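You operate a simulated robot arm through the tools that you are given. There is no shell and no other tool.

Carry out the task below with a simulated robot arm. There is one attempt and no reset: what you move stays moved.

Task
Put things in order on the top of the blue edged bench. At the end: the beige rock (marked "SANDSTONE") from the top of the blue edged bench stands on top of the grey rimmed disc (marked "600"); the orange stub from the top of the blue edged bench stands where the clear water bottle stood; the clear water bottle stands where the beige rock stood; the green stub from the top of the blue edged bench is on the blue carton (marked "TABS"); whatever was shut is shut again. Leave all else as you found it, and nothing knocked over.

It is judged by the outcome, as a careful person would: the job done as asked, and still so three seconds after it is handed in. It fails if anything else is knocked over, pushed out of place, dropped, spilled or broken.

Robot
A 6-joint arm with a two-finger parallel gripper, fixed in place. Base frame: the origin is at the foot of the arm, x ahead of it, y to its left, z up; the work surface is at about z = 0. Units: m, degrees, N and s.
With the tool pointing down near the work surface it reaches from about 0.18 to 0.46 m from the base axis. Its first joint turns from -70.0 to 70.0 degrees. Payload 1.9 kg.
The TCP is the grasp point between the finger pads, 0.023 m short of the fingertips. In the tool frame z runs along the fingers and y along their closing line. The gripper opens to 0.094 m. The fingers are 0.038 m wide and 0.01 m thick; the gripper's body (0.054 by 0.096 m) begins 0.039 m behind the TCP.
Orientation is that of the tool frame in the base frame, as a unit quaternion [w, x, y, z]. With the fingers straight down and closing along the base's y, the tool's x points along the base's -x, its y along +y and its z along -z.

Tools
- The arm moves only by the tool servo_tool. Its argument "series" is a list of rows, each an object of numbers (a shift or turn left out is 0, a gripper value left out holds the last): "tx", "ty", "tz": the shift along the base's x, y, z in m; "wx", "wy", "wz": the turn, a rotation vector about the base's x, y, z in degrees; "claw": the gripper command, from -1 (shut) to 1 (fully open), values between in proportion. In form: [{"tx": .., "ty": .., "tz": .., "wx": .., "wy": .., "wz": .., "claw": ..}, ...]. A call has 1 to 20 rows; each row shifts and turns the commanded pose from where the row before left it. A row lasts 0.2 s, in which the tool goes at most 0.05 m and 8.6 degrees; a call with a longer step from one row to the next is refused whole, and so is a gripper value outside its range. Where a pose cannot be reached the arm comes as near as it can. A force on the tool above 40 N (or 10 N above the force at the start of the call, whichever is more), or a blocked arm, ends the call early, and 0.2 s more pass. The fingers move at their own pace (about 0.108 m/s each) and stop on an object; they squeeze with about 22 N. The grip force told is the motor's: it shows also when the fingers shut on nothing. Time passes only in rows, and 0.2 s behind the last, so rows that do not move let the fingers close. The reply holds the time, the measured pose of the TCP, the force on the tool along the base axes, the opening and the grip force, in the units named above and with some noise, with the torque about the TCP (base axes, N m) and any sound that the robot's microphone picked up.
- Cameras (640 x 400 px; columns grow to the right, rows downward): "scene" is fixed at [0.0651, 0.3233, 0.4208]; the picture's right is [-0.66, -0.75, 0.00], its down [-0.45, 0.39, -0.80] and it looks along [0.61, -0.53, -0.59] (base axes); focal length 219 px, centre (320, 200). "wrist" rides on the gripper at [0.087, 0.016, -0.074] in the tool frame; the picture's right is [-0.18, 0.98, 0.00], its down [-0.58, -0.11, -0.81] and it looks along [-0.79, -0.15, 0.59] (tool axes); focal length 243 px, centre (320, 200).
- camera(camera): a new picture of that camera. The clock stands still meanwhile.
- locate(camera, pixels): for up to 12 pixels [column, row] of the newest picture of that camera ("zoom" is the newest enlarged one), the place [x, y, z] in the base frame of the surface seen there, good to about 0.002 m. The clock stands still meanwhile.
- zoom(camera, box): a new picture of the part [left, top, right, bottom] of that camera's present view, enlarged. The clock stands still meanwhile.
- sign_off(): hands the job in; it is judged then, once.

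Leave the gripper open and the arm clear of the work at the hand-in unless told otherwise.

The tools are called after "Call:" as name(argument=value, ...) on one line, values as JSON. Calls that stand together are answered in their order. servo_tool: Moves the arm, as the interface text tells. Its arguments: {"type":"object","properties":{"series":{"type":"array","items":{"type":"object","properties":{"tx":{"type":"number"},"ty":{"type":"number"},"tz":{"type":"number"},"wx":{"type":"number"},"wy":{"type":"number"},"wz":{"type":"number"},"claw":{"type":"number"}}}}},"required":["series"]} The other tools are called the same way: camera (camera) takes a picture; locate (camera, pixels) gives the place of the surface under pixels of a picture; zoom (camera, box) takes an enlarged picture of a part of a camera's view; sign_off () hands the job in.

At the start:

```text
time_s: 0.0
position: [0.3276, 0.1799, 0.2645]
ee_rot: [0.0, 0.001, 1.0, 0.0]
contact_force: [0.1, -0.3, 0.2]
ft_torque: [0.01, 0.0, 0.02]
finger_gap: 0.094
finger_force: 0.1
```

scene: 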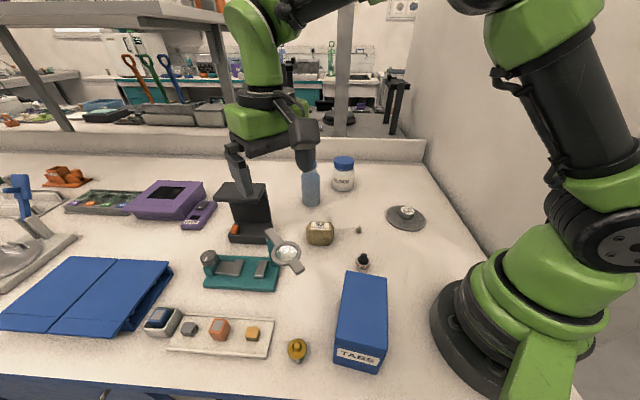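
wrist: 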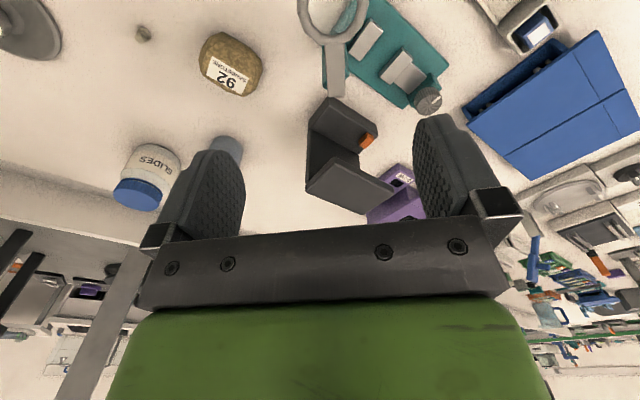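

I start by looking closely at the bench from both cameras before moving anything. The scene view shows a rock near (320,232), a bottle near (310,188), a grey disc near (406,216), a blue carton near (362,320), and several small objects.

Call:
zoom(camera="scene", box=[260, 140, 460, 265])

Call:
zoom(camera="scene", box=[130, 230, 330, 355])

Call:
zoom(camera="scene", box=[270, 250, 470, 375])

Call:
zoom(camera="scene", box=[0, 140, 260, 302])

Call:
zoom(camera="wrist", box=[0, 0, 320, 200])

```text
3.20 times, centred on (360, 202) of scene
```

zoom: 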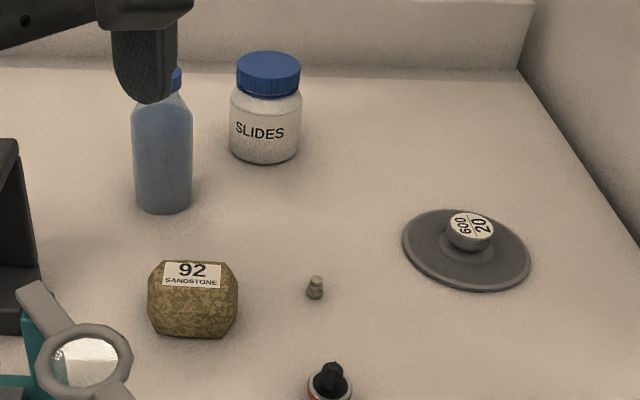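

```text
3.20 times, centred on (230, 292) of scene
```

zoom: 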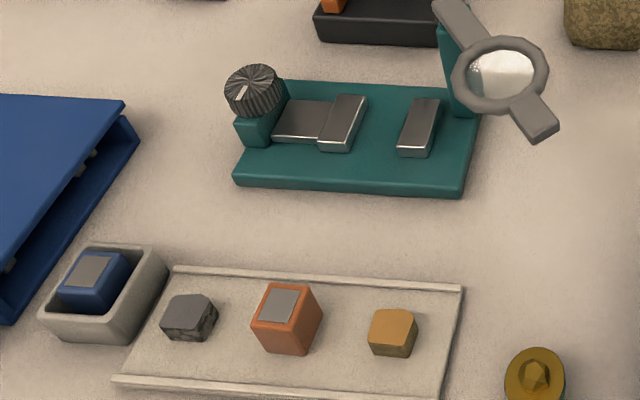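

```text
3.20 times, centred on (370, 312) of scene
```

zoom: 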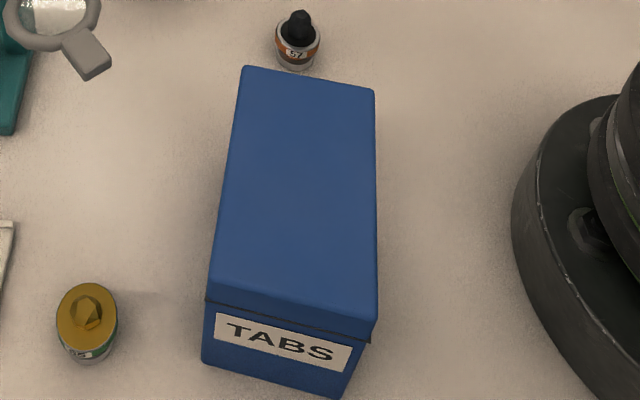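

```text
2.46 times, centred on (130, 221) of scene
```

zoom: 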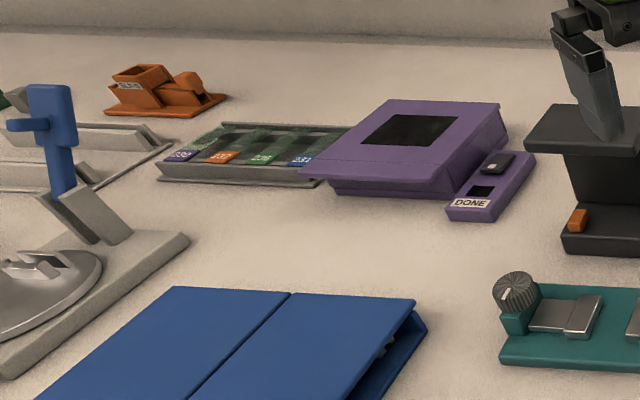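

```text
2.00 times, centred on (160, 100) of wrist
```

zoom: 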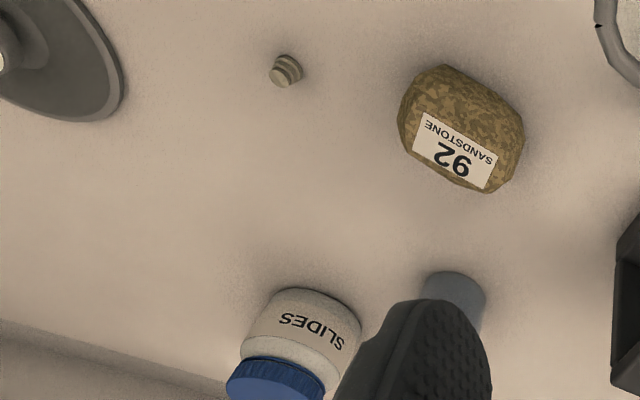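

I need to work out which items are the "stubs", so I zoom further on the rack at (100,200), the tray at (220,330), the small round pots at (362,262) and (297,350), and the tiny thing at (358,230).

Call:
zoom(camera="scene", box=[55, 165, 215, 265])

Call:
zoom(camera="scene", box=[270, 330, 334, 370])

Call:
zoom(camera="scene", box=[330, 215, 394, 275])

Call:
zoom(camera="scene", box=[0, 150, 112, 220])

Call:
zoom(camera="scene", box=[0, 20, 260, 160])

Call:
zoom(camera="scene", box=[140, 300, 280, 388])

```text
4.00 times, centred on (135, 215) of scene
```

zoom: 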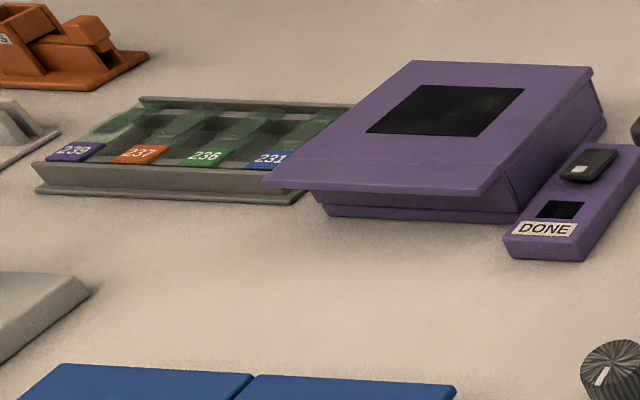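

```text
10.00 times, centred on (302, 350) of scene
```

zoom: 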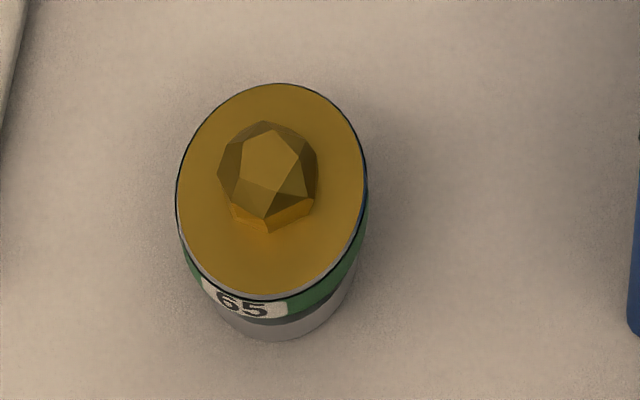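

```text
6.67 times, centred on (362, 245) of scene
```

zoom: 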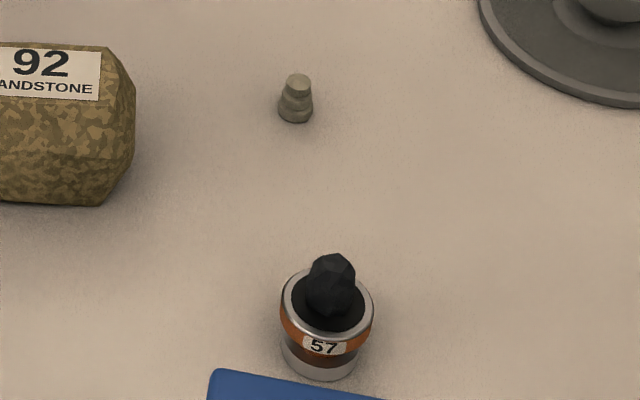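

```text
5.71 times, centred on (56, 185) of scene
```

zoom: 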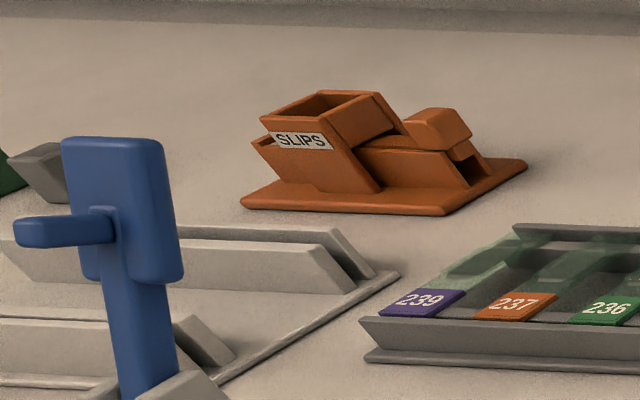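

```text
2.46 times, centred on (130, 90) of scene
```

zoom: 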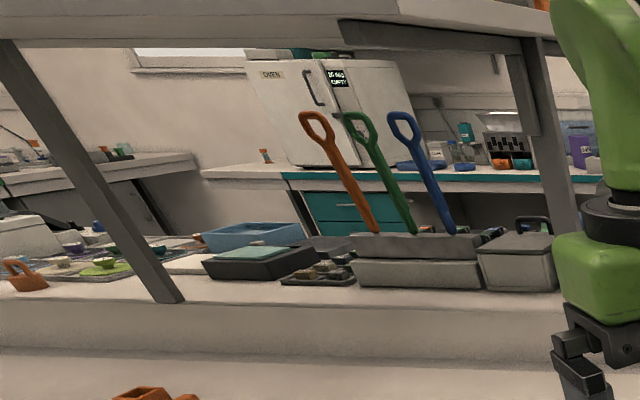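

```text
4.55 times, centred on (210, 344) of scene
```

zoom: 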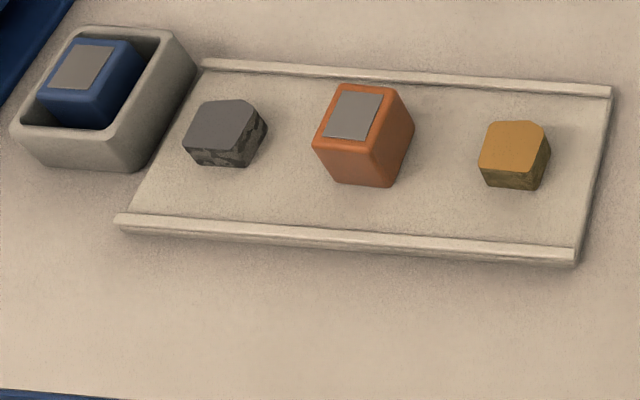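

The banded pots look like the stubs: orange "57" at (362,262) and green "65" at (297,350). Next I zoom on the disc at (406,216) and measure it along with the other items.

Call:
zoom(camera="scene", box=[374, 194, 438, 234])

Call:
locate(camera="scene", pixels=[[386, 215], [426, 217], [407, 229], [405, 206], [407, 210], [414, 219], [400, 214], [407, 219], [392, 212], [420, 222], [395, 224], [440, 240]])

Call:
locate(camera="scene", pixels=[[320, 225], [308, 226], [333, 227], [320, 243], [308, 240], [332, 241], [311, 195], [311, 205], [304, 180], [319, 180], [343, 160], [343, 188]])

Call:
locate(camera="scene", pixels=[[347, 272], [387, 279], [336, 345], [384, 352], [362, 310], [363, 258], [362, 269], [297, 345], [297, 354], [297, 362], [358, 228], [359, 234]])

```text
10.00 times, centred on (406, 214) of scene
```

zoom: 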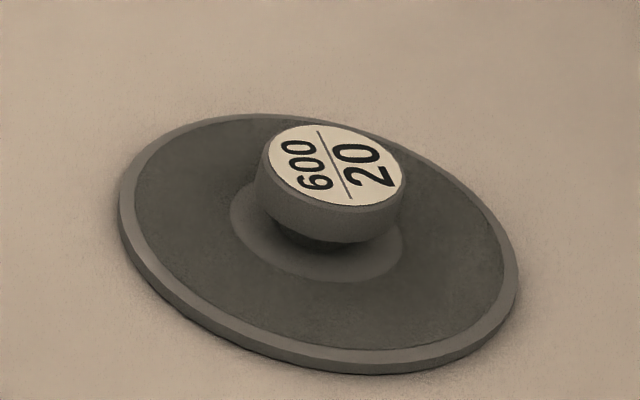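

```text
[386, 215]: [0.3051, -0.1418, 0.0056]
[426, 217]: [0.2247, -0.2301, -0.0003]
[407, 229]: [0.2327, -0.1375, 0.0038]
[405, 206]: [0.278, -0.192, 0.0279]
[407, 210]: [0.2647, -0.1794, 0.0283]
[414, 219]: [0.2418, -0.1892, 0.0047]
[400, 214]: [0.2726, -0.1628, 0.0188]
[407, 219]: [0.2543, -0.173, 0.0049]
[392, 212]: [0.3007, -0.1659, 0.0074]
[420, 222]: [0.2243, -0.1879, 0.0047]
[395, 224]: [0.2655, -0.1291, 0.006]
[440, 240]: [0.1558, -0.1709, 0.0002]
```

```text
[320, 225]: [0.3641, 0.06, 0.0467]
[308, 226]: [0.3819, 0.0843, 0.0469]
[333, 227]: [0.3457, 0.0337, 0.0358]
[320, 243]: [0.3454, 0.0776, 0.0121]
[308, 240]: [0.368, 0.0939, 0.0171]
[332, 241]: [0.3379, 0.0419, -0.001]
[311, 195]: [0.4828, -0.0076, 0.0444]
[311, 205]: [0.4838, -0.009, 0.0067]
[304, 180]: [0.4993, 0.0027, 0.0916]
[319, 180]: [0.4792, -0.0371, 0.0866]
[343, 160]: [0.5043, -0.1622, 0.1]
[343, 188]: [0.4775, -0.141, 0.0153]
```

```text
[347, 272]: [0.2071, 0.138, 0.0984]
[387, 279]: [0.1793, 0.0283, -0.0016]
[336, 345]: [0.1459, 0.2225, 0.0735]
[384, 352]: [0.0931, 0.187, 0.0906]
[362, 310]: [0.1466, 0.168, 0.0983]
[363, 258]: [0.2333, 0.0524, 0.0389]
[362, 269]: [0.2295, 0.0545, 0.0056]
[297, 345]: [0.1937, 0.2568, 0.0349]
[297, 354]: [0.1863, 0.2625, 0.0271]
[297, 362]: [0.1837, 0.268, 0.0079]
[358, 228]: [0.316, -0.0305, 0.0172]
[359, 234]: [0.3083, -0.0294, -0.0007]
```

Disc: knob top at about z=0.028, disc around (0.265,-0.178). The carton top is at z≈0.098. Now I measure the obstacles near the work area: the dark holder, magnifier, jar, back ledge and teal fixture. I also measure the rock in the wrist picture.

Call:
locate(camera="scene", pixels=[[222, 192], [262, 192], [245, 186], [285, 253], [300, 268], [270, 235], [340, 145], [420, 150], [208, 258], [278, 285], [300, 150], [268, 240]])

Call:
locate(camera="wrist", pixels=[[220, 34], [260, 62], [240, 94], [202, 55], [228, 73], [215, 55], [240, 45], [250, 80], [143, 33], [30, 30], [225, 145], [55, 40]])

Call:
zoom(camera="scene", box=[200, 100, 360, 200])

```text
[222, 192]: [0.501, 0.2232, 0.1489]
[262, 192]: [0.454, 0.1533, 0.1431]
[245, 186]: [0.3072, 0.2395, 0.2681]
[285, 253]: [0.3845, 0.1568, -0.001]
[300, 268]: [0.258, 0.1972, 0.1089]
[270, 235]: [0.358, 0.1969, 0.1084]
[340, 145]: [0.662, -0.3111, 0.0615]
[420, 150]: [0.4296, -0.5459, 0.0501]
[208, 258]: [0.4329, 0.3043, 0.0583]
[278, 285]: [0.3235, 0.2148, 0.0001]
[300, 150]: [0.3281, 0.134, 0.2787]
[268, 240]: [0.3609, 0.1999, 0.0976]
```

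```text
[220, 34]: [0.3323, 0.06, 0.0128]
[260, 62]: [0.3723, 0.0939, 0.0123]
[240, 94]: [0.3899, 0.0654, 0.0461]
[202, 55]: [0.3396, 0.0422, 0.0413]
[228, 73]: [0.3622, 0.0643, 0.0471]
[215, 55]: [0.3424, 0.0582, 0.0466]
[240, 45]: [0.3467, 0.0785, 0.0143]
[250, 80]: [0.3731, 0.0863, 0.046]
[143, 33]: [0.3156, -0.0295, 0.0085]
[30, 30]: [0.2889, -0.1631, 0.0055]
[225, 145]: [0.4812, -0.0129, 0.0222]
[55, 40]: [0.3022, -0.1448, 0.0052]
```

```text
4.00 times, centred on (280, 150) of scene
```

zoom: 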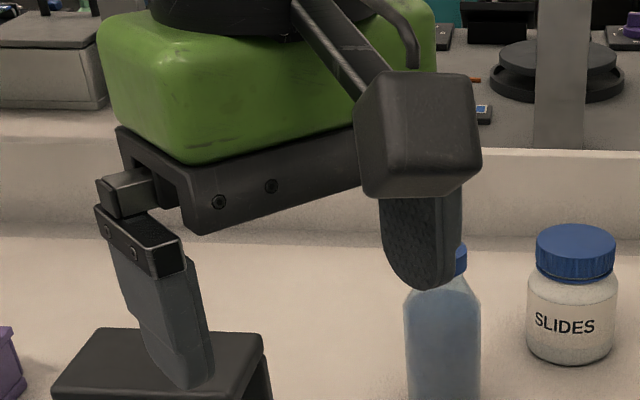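

The dark holder's top is at z≈0.145, the magnifier is near y≈0.197 at z≈0.109, and the rock top is at z≈0.047 around (0.36,0.063). I move above the rock, staying at z≈0.26, and then lower to about 0.2 for a closer look.

Call:
servo_tool(series=[{"tx": 0.01, "ty": -0.04}, {"tx": 0.01, "ty": -0.04}, {"tx": 0.01, "ty": -0.037}, {"tz": -0.035}, {"tz": -0.03}, {}])

Call:
camera(camera="wrist")

Call:
camera(camera="scene")

```text
time_s: 1.4
position: [0.3572, 0.0633, 0.2001]
ee_rot: [0.0, 0.001, 1.0, 0.0]
contact_force: [-0.6, -0.4, -0.3]
ft_torque: [-0.01, 0.01, 0.01]
finger_gap: 0.0939
finger_force: 0.1
```

```text
taken
```

wrist: 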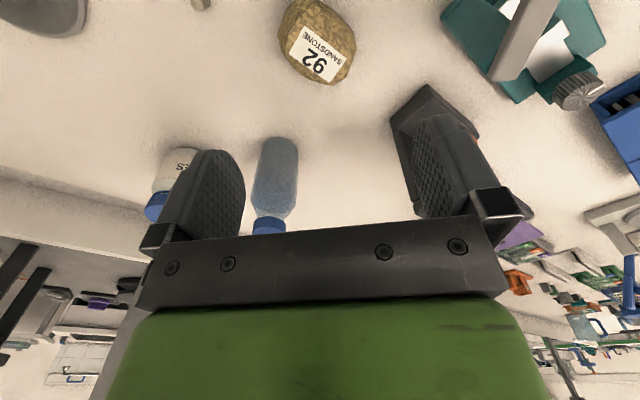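

```text
taken
```

scene: 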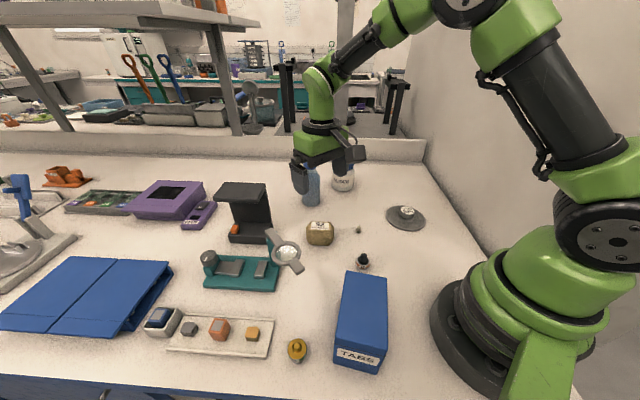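

I have a closer view; the rock is at (318,42) in the wrist picture. I zoom on it and measure the edges of its top and its outline.

Call:
zoom(camera="wrist", box=[240, 0, 400, 100])

Call:
zoom(camera="wrist", box=[120, 110, 376, 270])

```text
4.00 times, centred on (320, 50) of wrist
```

zoom: 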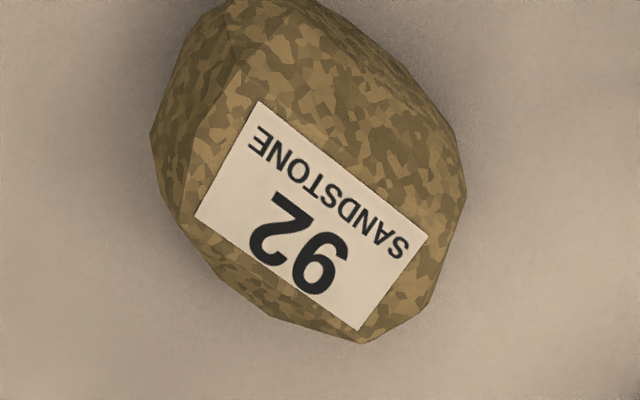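

```text
2.50 times, centred on (248, 190) of wrist
```

zoom: 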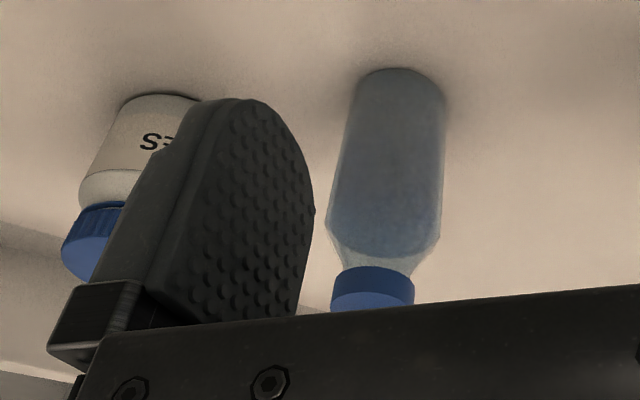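

The rock is cut off at the top edge, so I pull back 0.05 m in x to get all of it into view.

Call:
servo_tool(series=[{"tx": -0.03}, {"tx": -0.03}, {}])

Call:
zoom(camera="wrist", box=[224, 30, 416, 150])

```text
time_s: 2.2
position: [0.2971, 0.0633, 0.199]
ee_rot: [0.0, 0.0, 1.0, 0.0]
contact_force: [0.3, -0.1, -0.7]
ft_torque: [-0.04, -0.01, 0.02]
finger_gap: 0.0941
finger_force: 0.0
```

```text
3.33 times, centred on (320, 90) of wrist
```

zoom: 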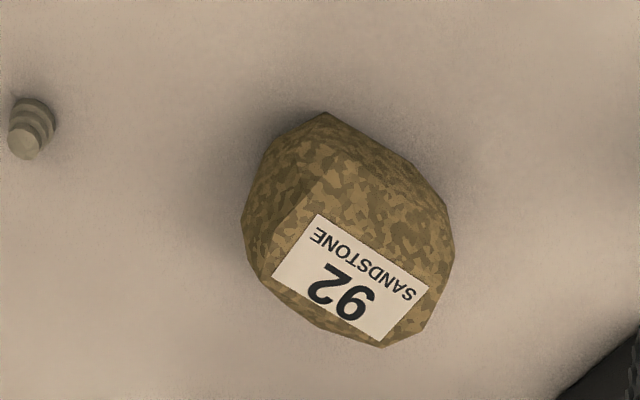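

The whole rock is in the zoom now. I measure the label corners, the top outline and the lower edges.

Call:
locate(camera="zoom", pixels=[[320, 217], [425, 285], [380, 336], [276, 275], [325, 120], [248, 215], [270, 160], [440, 205], [448, 255], [430, 310], [262, 270], [410, 165]])

Call:
locate(camera="zoom", pixels=[[350, 275], [318, 190], [360, 170], [395, 230], [322, 108], [236, 215], [260, 150], [458, 255], [445, 190], [420, 160], [30, 140], [350, 340]])

```text
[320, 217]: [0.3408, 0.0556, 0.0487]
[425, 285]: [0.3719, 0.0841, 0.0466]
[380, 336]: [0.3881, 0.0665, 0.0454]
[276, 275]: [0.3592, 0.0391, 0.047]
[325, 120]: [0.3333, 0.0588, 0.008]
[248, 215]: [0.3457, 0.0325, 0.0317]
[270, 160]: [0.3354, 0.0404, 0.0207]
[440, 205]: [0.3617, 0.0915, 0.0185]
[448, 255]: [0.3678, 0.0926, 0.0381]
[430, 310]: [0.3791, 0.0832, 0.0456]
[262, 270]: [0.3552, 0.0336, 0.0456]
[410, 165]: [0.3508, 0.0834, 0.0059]
```

```text
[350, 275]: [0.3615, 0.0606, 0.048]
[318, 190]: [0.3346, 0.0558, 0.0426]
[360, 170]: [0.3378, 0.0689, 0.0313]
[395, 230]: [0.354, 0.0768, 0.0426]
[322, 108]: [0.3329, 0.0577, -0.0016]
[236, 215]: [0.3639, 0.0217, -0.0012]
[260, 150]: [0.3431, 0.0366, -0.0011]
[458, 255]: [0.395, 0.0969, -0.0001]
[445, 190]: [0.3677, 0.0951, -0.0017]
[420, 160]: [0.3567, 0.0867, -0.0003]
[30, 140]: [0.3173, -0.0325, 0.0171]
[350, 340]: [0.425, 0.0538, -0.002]
```

Results: the rock's label centre is (0.365,0.061). Its long axis runs about 42.5° from x, it is about 0.051 m across the short axis and 0.048 m tall, and its centre is about (0.362,0.059). I turn the tool 42.5° about z so the fingers close across the short axis, and move above the centre.

Call:
servo_tool(series=[{"tx": 0.013, "wz": 8.5}, {"tx": 0.013, "wz": 8.5}, {"tx": 0.013, "wz": 8.5}, {"tx": 0.013, "ty": -0.002, "wz": 8.5}, {"tx": 0.013, "ty": -0.0023, "wz": 8.5}, {"tz": -0.04}, {"tz": -0.04}, {}])

Call:
camera(camera="wrist")

Call:
camera(camera="scene")

```text
time_s: 4.0
position: [0.3622, 0.0607, 0.1195]
ee_rot: [0.0, -0.362, 0.932, 0.0]
contact_force: [-0.1, 0.2, 0.0]
ft_torque: [-0.01, 0.01, 0.02]
finger_gap: 0.0937
finger_force: 0.0
```

```text
taken
```

wrist: 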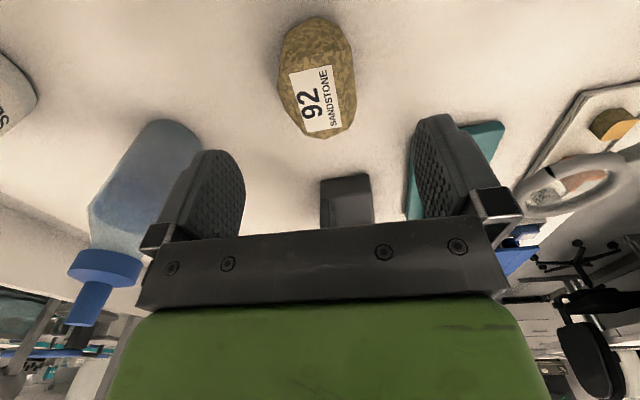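

```text
taken
```

scene: 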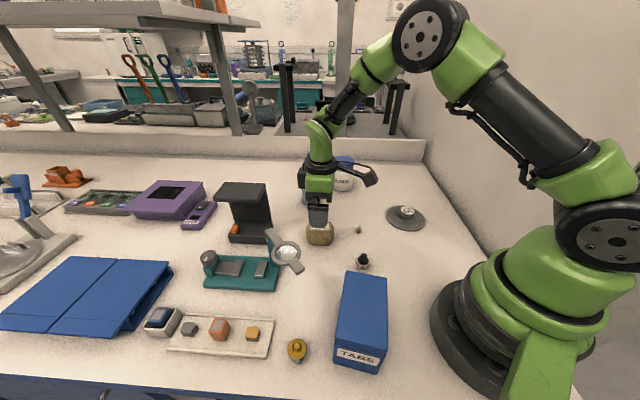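

The fingers straddle the rock, which is centred between them at (318,78) in the wrist picture. I descend to TCP z≈0.031.

Call:
servo_tool(series=[{"tz": -0.03, "ty": -0.001}, {"tz": -0.03}, {"tz": -0.0285}, {}])

Call:
camera(camera="wrist")

```text
time_s: 5.0
position: [0.3601, 0.0586, 0.0305]
ee_rot: [0.001, -0.362, 0.932, 0.0]
contact_force: [-0.8, 0.2, 0.0]
ft_torque: [0.02, 0.0, -0.03]
finger_gap: 0.0942
finger_force: 0.0
```

```text
taken
```

wrist: 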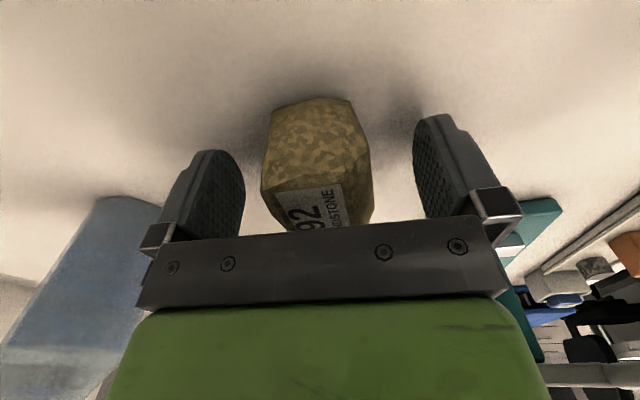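

The rock sits between the pads. I close the gripper and let it settle.

Call:
servo_tool(series=[{"claw": -1}, {}, {}, {}])

```text
time_s: 6.0
position: [0.3604, 0.0591, 0.0313]
ee_rot: [-0.001, -0.361, 0.932, 0.0]
contact_force: [0.8, 0.4, 0.3]
ft_torque: [0.1, -0.01, 0.0]
finger_gap: 0.0525
finger_force: 22.3
```

The gripper holds the rock at a gap of 0.0525 m, which matches its width. I lift it straight up and check.

Call:
servo_tool(series=[{"tz": 0.02}, {"tz": 0.03}, {"tz": 0.04}, {"tz": 0.04}, {}])

Call:
camera(camera="wrist")

Call:
camera(camera="scene")

```text
time_s: 7.2
position: [0.3618, 0.0575, 0.1604]
ee_rot: [0.0, -0.361, 0.932, -0.001]
contact_force: [-0.1, -0.3, -3.7]
ft_torque: [-0.03, -0.01, 0.0]
finger_gap: 0.0519
finger_force: 22.0
```

```text
taken
```

wrist: 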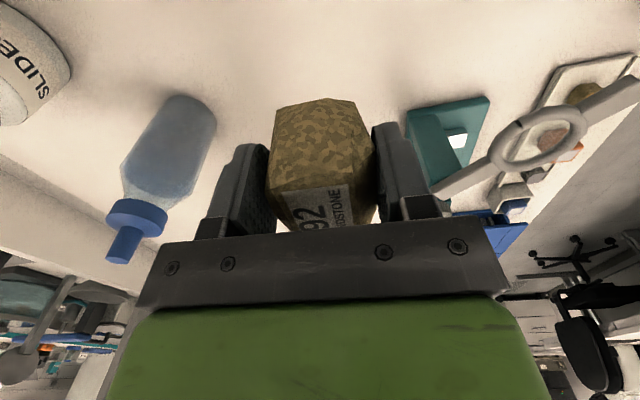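

```text
taken
```

scene: 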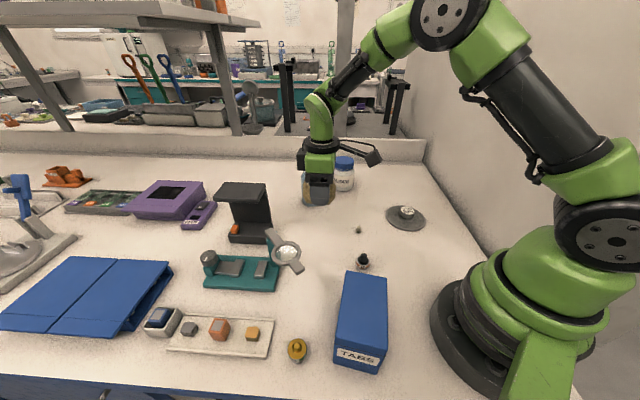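

The rock is lifted securely. Before carrying it over, I refine the centre of the disc's knob with a fresh zoom.

Call:
zoom(camera="scene", box=[374, 194, 438, 234])

Call:
locate(camera="zoom", pixels=[[272, 160], [398, 185], [328, 128], [340, 206], [290, 135], [380, 145], [290, 190], [385, 200], [335, 167], [262, 190], [335, 240], [400, 200]])

Call:
locate(camera="zoom", pixels=[[125, 190], [515, 290], [275, 116], [370, 370], [180, 290], [450, 180], [160, 140], [490, 345], [245, 340], [400, 145], [130, 240], [500, 240]])

```text
10.00 times, centred on (406, 214) of scene
```

zoom: 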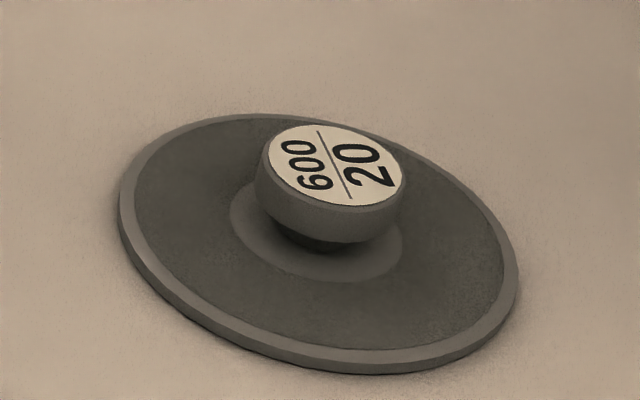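

```text
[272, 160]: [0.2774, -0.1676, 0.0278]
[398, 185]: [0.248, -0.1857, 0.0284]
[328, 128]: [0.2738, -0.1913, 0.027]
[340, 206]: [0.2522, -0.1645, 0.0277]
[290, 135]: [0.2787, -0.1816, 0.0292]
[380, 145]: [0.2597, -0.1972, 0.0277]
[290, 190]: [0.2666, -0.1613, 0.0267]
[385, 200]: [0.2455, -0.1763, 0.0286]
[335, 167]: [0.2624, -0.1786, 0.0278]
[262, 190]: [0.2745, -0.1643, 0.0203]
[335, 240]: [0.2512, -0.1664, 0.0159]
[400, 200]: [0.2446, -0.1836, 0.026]
```

```text
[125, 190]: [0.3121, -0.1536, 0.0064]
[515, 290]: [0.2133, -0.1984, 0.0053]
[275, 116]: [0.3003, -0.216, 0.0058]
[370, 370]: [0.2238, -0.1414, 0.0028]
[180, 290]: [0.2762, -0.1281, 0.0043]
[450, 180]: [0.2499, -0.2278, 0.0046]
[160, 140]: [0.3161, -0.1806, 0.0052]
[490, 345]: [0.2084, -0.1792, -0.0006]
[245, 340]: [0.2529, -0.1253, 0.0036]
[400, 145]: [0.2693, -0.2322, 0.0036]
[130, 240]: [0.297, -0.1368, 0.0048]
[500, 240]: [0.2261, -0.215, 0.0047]
```

The knob's centre is (0.263,-0.178) and its top is at z≈0.028. I carry the rock at z≈0.16 to above the knob.

Call:
servo_tool(series=[{"tx": -0.0167, "ty": -0.0395}, {"tx": -0.0167, "ty": -0.0395}, {"tx": -0.0167, "ty": -0.0395}, {"tx": -0.0167, "ty": -0.0395}, {"tx": -0.0167, "ty": -0.0395}, {"tx": -0.0165, "ty": -0.0395}, {}, {}])

Call:
camera(camera="wrist")

Call:
camera(camera="scene")

```text
time_s: 9.0
position: [0.26, -0.1789, 0.1623]
ee_rot: [0.0, -0.362, 0.932, 0.001]
contact_force: [0.3, 0.1, -4.4]
ft_torque: [-0.01, 0.02, -0.05]
finger_gap: 0.0518
finger_force: 21.7
```

```text
taken
```

wrist: 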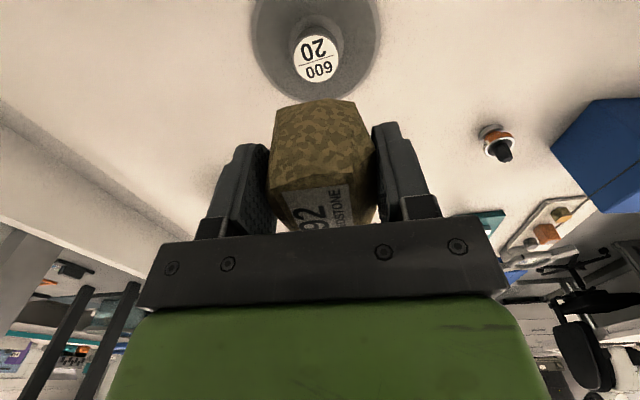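

```text
taken
```

scene: 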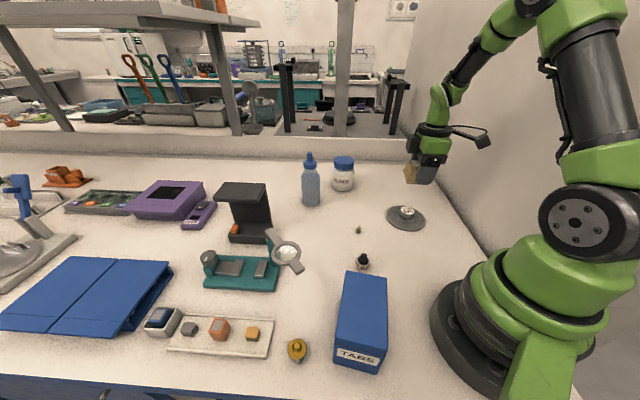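

The disc shows in the wrist picture with its label at (318,58). I cross-check its centre from this camera.

Call:
locate(camera="wrist", pixels=[[317, 58], [297, 58], [336, 60], [316, 38], [320, 80]])

```text
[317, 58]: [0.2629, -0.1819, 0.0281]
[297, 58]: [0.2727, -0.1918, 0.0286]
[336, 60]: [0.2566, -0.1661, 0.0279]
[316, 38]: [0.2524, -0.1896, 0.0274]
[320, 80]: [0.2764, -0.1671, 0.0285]
```

Both cameras agree on a knob centre of about (0.2635,-0.1785). I descend until the rock's bottom is just above the knob.

Call:
servo_tool(series=[{"tx": 0.0015, "tz": -0.035}, {"tz": -0.035}, {"tz": -0.022}, {"tz": -0.005}, {}])

Call:
zoom(camera="scene", box=[354, 154, 454, 234])

```text
time_s: 10.2
position: [0.263, -0.1777, 0.0651]
ee_rot: [0.0, -0.362, 0.932, 0.0]
contact_force: [0.4, -0.6, -3.6]
ft_torque: [-0.03, 0.0, 0.01]
finger_gap: 0.0521
finger_force: 22.3
```

```text
5.00 times, centred on (404, 194) of scene
```

zoom: 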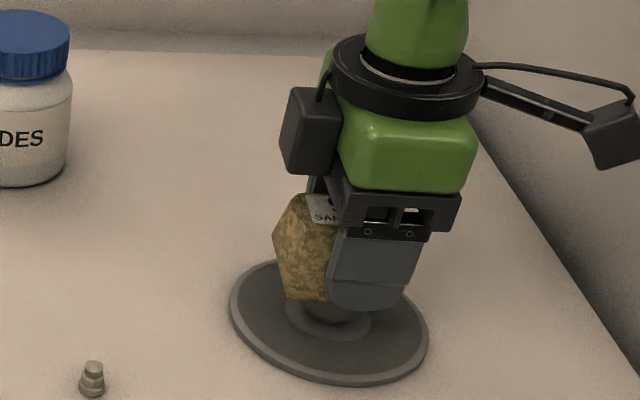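

The weight still reads about -3.6 N, so the rock has not touched yet. I lower slowly in 2 mm steps and watch the force.

Call:
servo_tool(series=[{"tz": -0.002}, {"tz": -0.002}, {}])

```text
time_s: 11.0
position: [0.2626, -0.1781, 0.0615]
ee_rot: [0.0, -0.361, 0.933, 0.0]
contact_force: [-0.8, 0.0, -3.7]
ft_torque: [-0.02, 0.03, 0.01]
finger_gap: 0.0519
finger_force: 22.1
```

Still no contact, so I continue down in 1 mm steps.

Call:
servo_tool(series=[{"tz": -0.001}, {}])

Call:
servo_tool(series=[{"tz": -0.001}, {}])

```text
time_s: 11.6
position: [0.2615, -0.1777, 0.0615]
ee_rot: [0.001, -0.362, 0.932, 0.0]
contact_force: [-0.3, 6.9, 17.4]
ft_torque: [0.3, 0.12, -0.06]
finger_gap: 0.052
finger_force: 22.0
```

```text
time_s: 12.2
position: [0.2632, -0.179, 0.0594]
ee_rot: [-0.001, -0.361, 0.932, 0.0]
contact_force: [-7.1, 0.6, 17.7]
ft_torque: [0.11, 0.28, 0.03]
finger_gap: 0.0518
finger_force: 21.7
```

The rock is in contact with the knob, at about 17 N upward. I ease up 1 mm and then open the fingers.

Call:
servo_tool(series=[{"tz": 0.001}, {}])

Call:
servo_tool(series=[{"claw": 0.4}, {}, {"claw": 0.8}, {}])

Call:
zoom(camera="scene", box=[354, 154, 454, 234])

Call:
camera(camera="wrist")

```text
time_s: 12.8
position: [0.264, -0.1791, 0.0601]
ee_rot: [0.0, -0.362, 0.932, 0.001]
contact_force: [-0.1, -0.9, -3.2]
ft_torque: [0.0, 0.0, -0.03]
finger_gap: 0.0522
finger_force: 21.8
```

```text
time_s: 13.8
position: [0.264, -0.1785, 0.0596]
ee_rot: [0.0, -0.361, 0.933, 0.0]
contact_force: [-0.7, -0.6, 0.0]
ft_torque: [0.03, 0.02, 0.0]
finger_gap: 0.0845
finger_force: 0.1
```

```text
5.00 times, centred on (404, 194) of scene
```

zoom: 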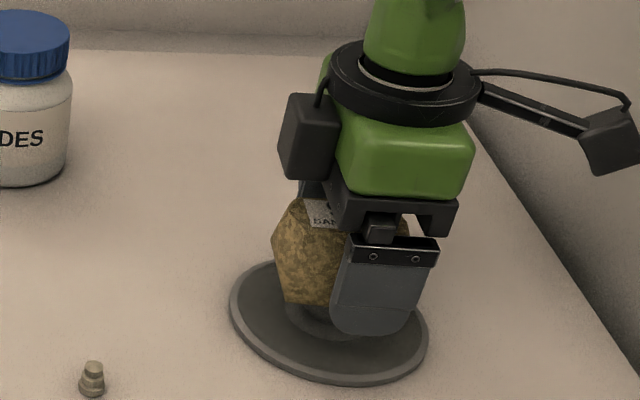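

```text
taken
```

wrist: 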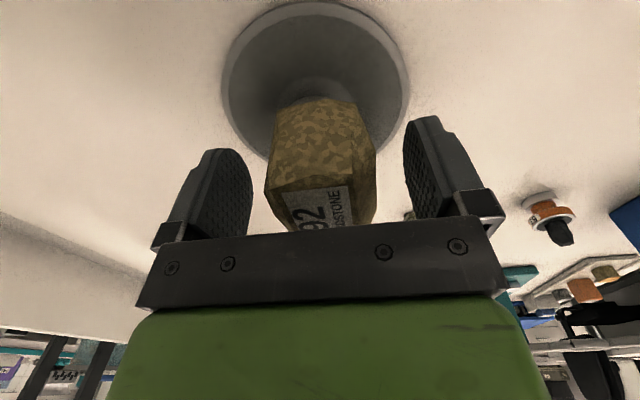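

The rock stands upright on the knob with the fingers free of it. I open fully and lift straight up.

Call:
servo_tool(series=[{"claw": 1}, {"tz": 0.02}, {"tz": 0.04}, {"tz": 0.05}, {"tz": 0.04}, {}])

Call:
camera(camera="wrist")

Call:
zoom(camera="scene", box=[354, 154, 454, 234])

```text
time_s: 15.2
position: [0.2672, -0.1783, 0.2119]
ee_rot: [0.0, -0.361, 0.932, 0.0]
contact_force: [0.3, 0.6, 0.1]
ft_torque: [0.0, 0.0, -0.01]
finger_gap: 0.0942
finger_force: 0.1
```

```text
taken
```

wrist: 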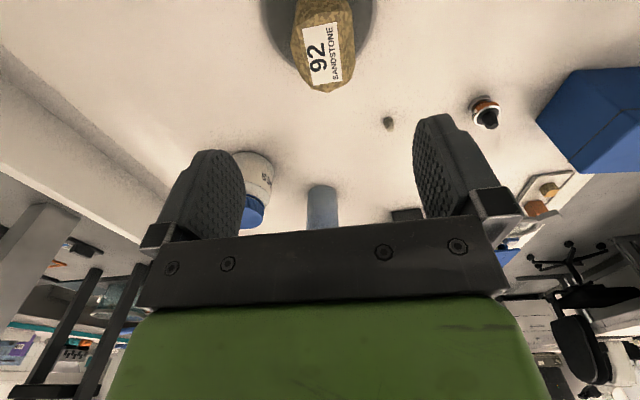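

```text
5.00 times, centred on (404, 194) of scene
```

zoom: 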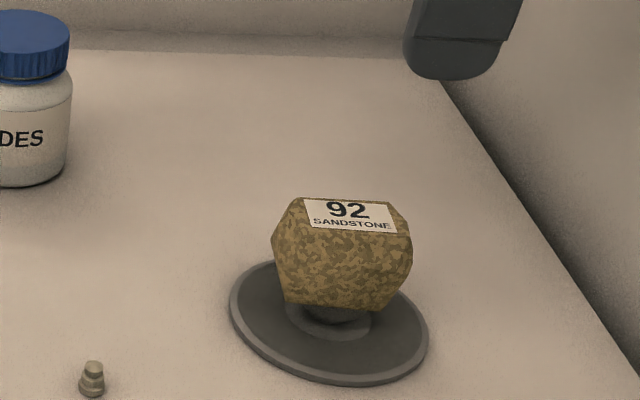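

The rock is level on the disc. Next is the bottle, which the scene camera can now see clearly at (310,180). I zoom and measure it.

Call:
zoom(camera="scene", box=[270, 140, 366, 216])

Call:
locate(camera="zoom", pixels=[[265, 430], [222, 330], [310, 330], [265, 330], [222, 410], [310, 410], [265, 200], [265, 130], [250, 165], [278, 165], [215, 230], [315, 230]])

```text
5.26 times, centred on (318, 178) of scene
```

zoom: 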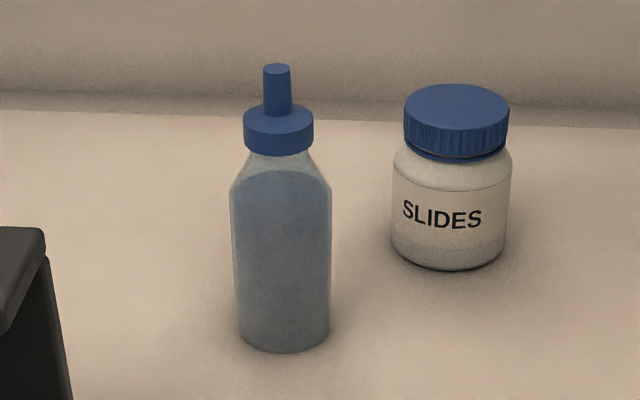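

```text
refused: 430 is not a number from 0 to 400
```

I retry with pixel positions that fit this zoom. The bottle spans columns 233–330, with its cap at rows 103–155 and the nozzle tip near (276,68).

Call:
locate(camera="zoom", pixels=[[284, 348], [284, 300], [240, 300], [326, 300], [282, 240], [236, 240], [326, 240], [282, 190], [278, 140], [248, 130], [308, 130], [276, 70]])

Call:
locate(camera="zoom", pixels=[[250, 340], [318, 340], [284, 358], [234, 200], [328, 200], [278, 112], [20, 240], [60, 330], [450, 110], [405, 250], [450, 265], [100, 105]])

```text
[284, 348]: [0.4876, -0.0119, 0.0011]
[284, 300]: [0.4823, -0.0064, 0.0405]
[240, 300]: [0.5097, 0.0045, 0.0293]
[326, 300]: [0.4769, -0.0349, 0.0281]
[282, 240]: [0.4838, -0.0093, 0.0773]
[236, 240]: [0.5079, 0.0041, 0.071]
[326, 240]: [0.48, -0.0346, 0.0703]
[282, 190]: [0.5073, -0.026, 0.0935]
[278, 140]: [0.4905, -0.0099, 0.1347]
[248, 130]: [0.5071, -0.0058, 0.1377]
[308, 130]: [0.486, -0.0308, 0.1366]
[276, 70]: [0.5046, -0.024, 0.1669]
```

```text
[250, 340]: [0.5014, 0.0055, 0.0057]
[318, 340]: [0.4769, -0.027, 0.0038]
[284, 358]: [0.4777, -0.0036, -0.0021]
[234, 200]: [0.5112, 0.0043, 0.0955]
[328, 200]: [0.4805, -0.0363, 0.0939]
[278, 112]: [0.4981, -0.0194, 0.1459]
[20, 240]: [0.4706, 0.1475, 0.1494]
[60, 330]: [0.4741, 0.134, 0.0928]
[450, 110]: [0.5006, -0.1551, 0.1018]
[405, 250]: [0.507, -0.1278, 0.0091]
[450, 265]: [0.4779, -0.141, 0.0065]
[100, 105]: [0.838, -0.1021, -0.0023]
```

Bottle: axis at about (0.504,-0.0245), radius about 0.0255, shoulder at z≈0.095, cap at z 0.13–0.146, nozzle tip at z≈0.167. It stands beyond the straight-down reach, so I will approach it tilted. First I go up to a clear spot and turn the tool so the wrist camera is on the far side, which keeps it off the bench when tilted.

Call:
servo_tool(series=[{"tz": 0.03, "tx": 0.005, "ty": 0.02}, {"tz": 0.02, "tx": 0.01, "ty": 0.03}, {"tx": 0.01, "ty": 0.03, "wz": 8.5}, {"tx": 0.01, "ty": 0.03, "wz": 8.5}, {"tx": 0.01, "ty": 0.03, "wz": 8.5}, {"wz": 8.5}, {"wz": 8.5}, {"wz": 8.5}, {"wz": 8.5}, {"wz": 8.5}, {}])

Call:
camera(camera="scene")

```text
time_s: 17.6
position: [0.3083, -0.0383, 0.2592]
ee_rot: [0.0, 0.822, -0.57, 0.0]
contact_force: [-0.1, -0.6, -0.7]
ft_torque: [0.01, 0.04, 0.0]
finger_gap: 0.0941
finger_force: 0.0
```

```text
taken
```

scene: 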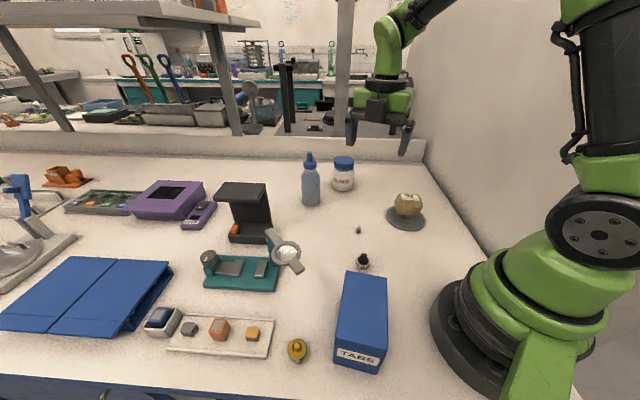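

The turn is going smoothly and is at 110.5° now. I continue to 180°.

Call:
servo_tool(series=[{"wz": 8.5}, {"wz": 8.5}, {"wz": 8.5}, {"wz": 8.5}, {"wz": 8.5}, {"wz": 8.5}, {"wz": 8.5}, {"wz": 8.5}, {"wz": 1.5}, {}])

Call:
camera(camera="scene")

Call:
camera(camera="wrist")

```text
time_s: 19.8
position: [0.2579, 0.0847, 0.1909]
ee_rot: [0.003, 1.0, -0.003, 0.001]
contact_force: [0.2, -0.1, -0.6]
ft_torque: [0.01, 0.01, 0.0]
finger_gap: 0.0942
finger_force: 0.0
out of reach, approached as far as the arm can: row 5, 6, 7, 8, 9
```

```text
taken
```

scene: 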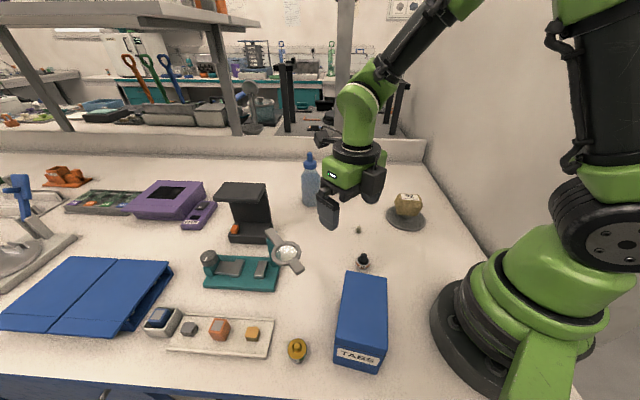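

```text
taken
```

wrist: 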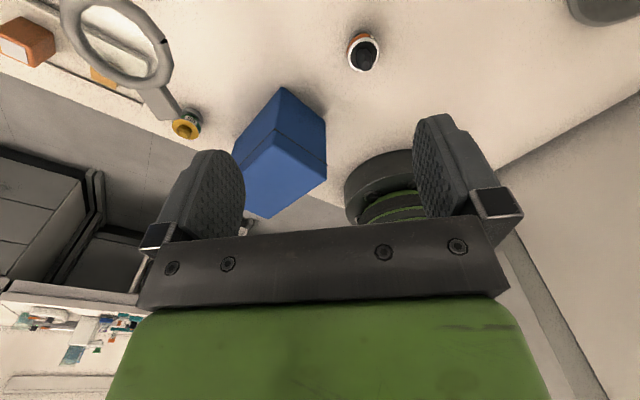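

Turning a full 180° ran into the arm's joint limit: the tool drifted to (0.258,0.085,0.191), though it touched nothing. I undo the turn a little at a time and read where the pose settles.

Call:
servo_tool(series=[{"wz": -8.5}, {"wz": -8.5}, {"wz": -8.5}, {}])

```text
time_s: 20.8
position: [0.2565, 0.0827, 0.1917]
ee_rot: [0.0, 0.975, -0.222, 0.0]
contact_force: [0.4, 0.9, 0.1]
ft_torque: [-0.01, 0.0, 0.03]
finger_gap: 0.0938
finger_force: 0.1
```

The commanded pose re-based to where the arm really is, at yaw 154.5°. I will avoid the flip and tilt the normal way instead. The orange stub would get in the way of that, so I plan to park it first on clear bench. I take a look from here.

Call:
camera(camera="wrist")

Call:
zoom(camera="scene", box=[330, 240, 394, 280])

Call:
locate(camera="zoom", pixels=[[320, 135], [330, 180], [315, 255], [250, 190], [385, 200], [320, 290], [320, 220], [285, 290], [360, 290], [340, 140], [270, 165], [370, 165]])

```text
taken
```

wrist: 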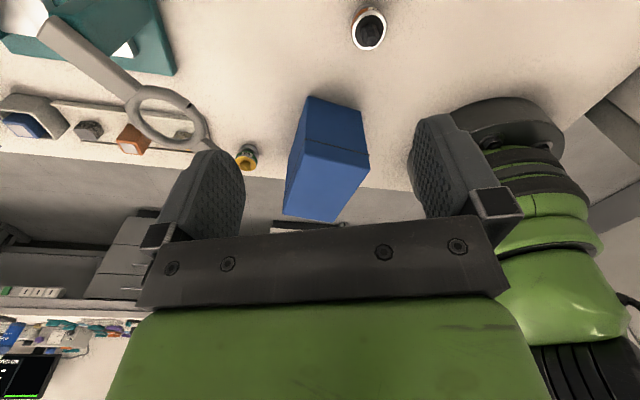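

```text
10.00 times, centred on (362, 260) of scene
```

zoom: 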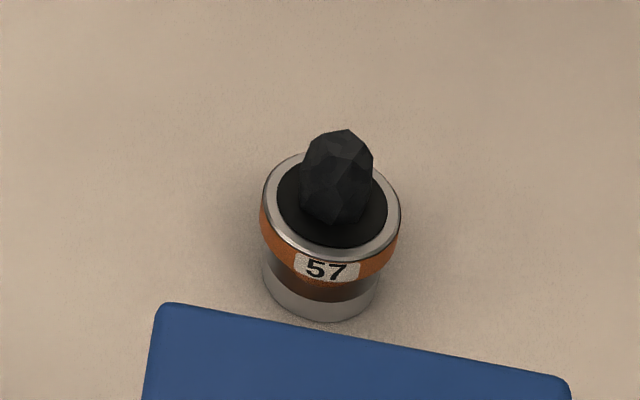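

```text
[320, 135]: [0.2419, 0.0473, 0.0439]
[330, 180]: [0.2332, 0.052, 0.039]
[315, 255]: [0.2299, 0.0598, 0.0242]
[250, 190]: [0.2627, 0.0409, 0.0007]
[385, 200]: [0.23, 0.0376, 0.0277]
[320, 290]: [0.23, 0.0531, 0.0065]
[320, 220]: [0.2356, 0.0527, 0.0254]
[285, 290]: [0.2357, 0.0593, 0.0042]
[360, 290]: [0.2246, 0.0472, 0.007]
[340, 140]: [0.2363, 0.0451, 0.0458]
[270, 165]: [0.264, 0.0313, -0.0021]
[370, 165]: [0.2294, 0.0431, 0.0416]
```

The stub's axis is about (0.237,0.046), its ring is about 0.030 m across with the top at z≈0.027, and the specimen reaches z≈0.047. I move directly above it at the current height, which keeps the camera pointing away from the carton, and check alignment.

Call:
servo_tool(series=[{"tx": -0.0195, "ty": -0.0367}, {"tz": -0.03}, {"tz": -0.02}, {}])

Call:
zoom(camera="wrist", box=[240, 0, 400, 100])

Call:
camera(camera="scene")

```text
time_s: 21.8
position: [0.2393, 0.048, 0.1428]
ee_rot: [0.0, 0.975, -0.221, 0.0]
contact_force: [0.2, 0.0, -0.4]
ft_torque: [0.01, -0.01, 0.02]
finger_gap: 0.0939
finger_force: 0.0
```

```text
4.00 times, centred on (320, 50) of wrist
```

zoom: 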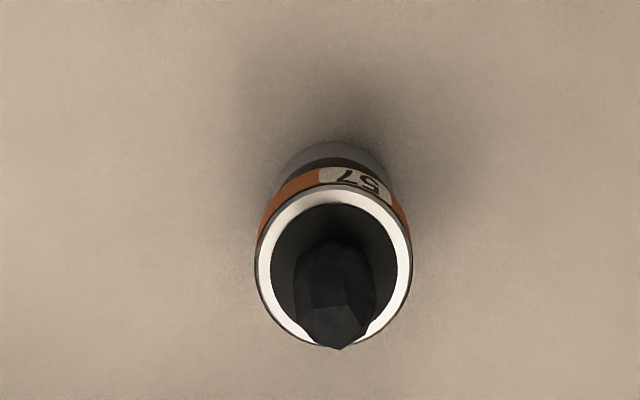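

```text
taken
```

scene: 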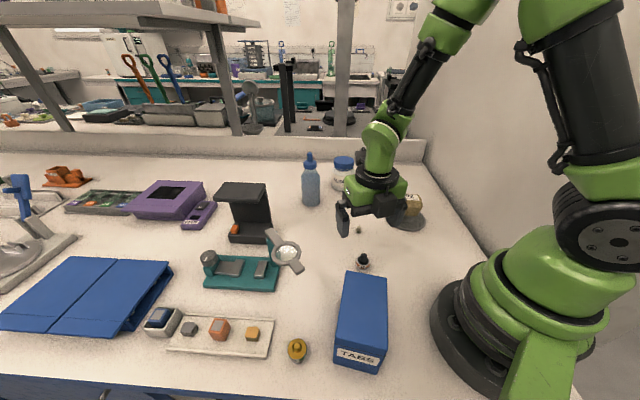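

I check the stub's ring position from the wrist zoom.

Call:
locate(camera="zoom", pixels=[[263, 265], [405, 262], [335, 195], [298, 328], [375, 325], [282, 215], [392, 215], [335, 215], [340, 345], [338, 150]])

```text
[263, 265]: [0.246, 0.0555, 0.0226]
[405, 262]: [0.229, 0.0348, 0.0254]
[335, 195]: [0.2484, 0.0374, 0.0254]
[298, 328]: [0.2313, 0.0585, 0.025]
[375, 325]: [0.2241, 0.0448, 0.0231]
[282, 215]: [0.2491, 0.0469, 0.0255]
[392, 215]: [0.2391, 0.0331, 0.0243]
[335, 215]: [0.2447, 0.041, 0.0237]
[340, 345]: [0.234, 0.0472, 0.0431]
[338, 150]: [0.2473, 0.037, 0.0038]
```

The ring centre is (0.2365,0.0458), which matches the tool position. I descend around the stub to z≈0.031.

Call:
servo_tool(series=[{"tz": -0.04}, {"tz": -0.04}, {"tz": -0.0305}, {}])

Call:
camera(camera="wrist")

Call:
zoom(camera="scene", box=[310, 180, 430, 290])

```text
time_s: 22.8
position: [0.2369, 0.0481, 0.0335]
ee_rot: [-0.001, 0.975, -0.221, 0.0]
contact_force: [-0.7, -0.5, -1.3]
ft_torque: [0.02, 0.02, -0.04]
finger_gap: 0.0937
finger_force: 0.2
```

```text
taken
```

wrist: 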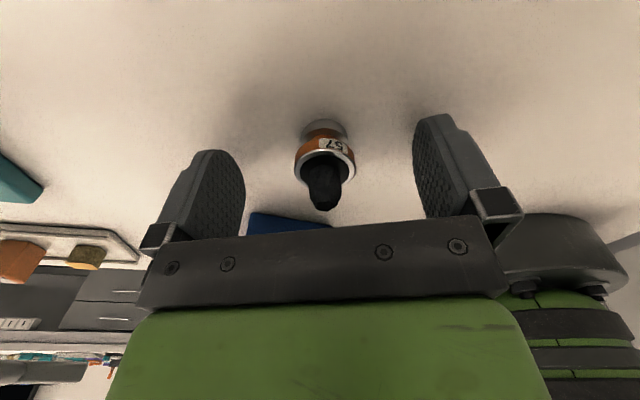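

```text
3.64 times, centred on (370, 235) of scene
```

zoom: 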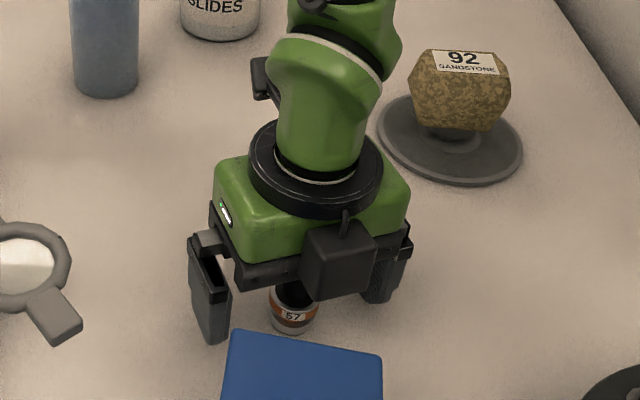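

The stub is centred between the pads and the carton is clear. I lower 3 mm more and close on the stub.

Call:
servo_tool(series=[{"tz": -0.003}, {"claw": -0.2}, {"claw": -1}, {}, {}])

```text
time_s: 24.0
position: [0.2392, 0.0474, 0.0305]
ee_rot: [0.0, 0.975, -0.221, 0.0]
contact_force: [-0.3, -0.3, 0.1]
ft_torque: [0.01, -0.03, -0.01]
finger_gap: 0.0288
finger_force: 22.7
```

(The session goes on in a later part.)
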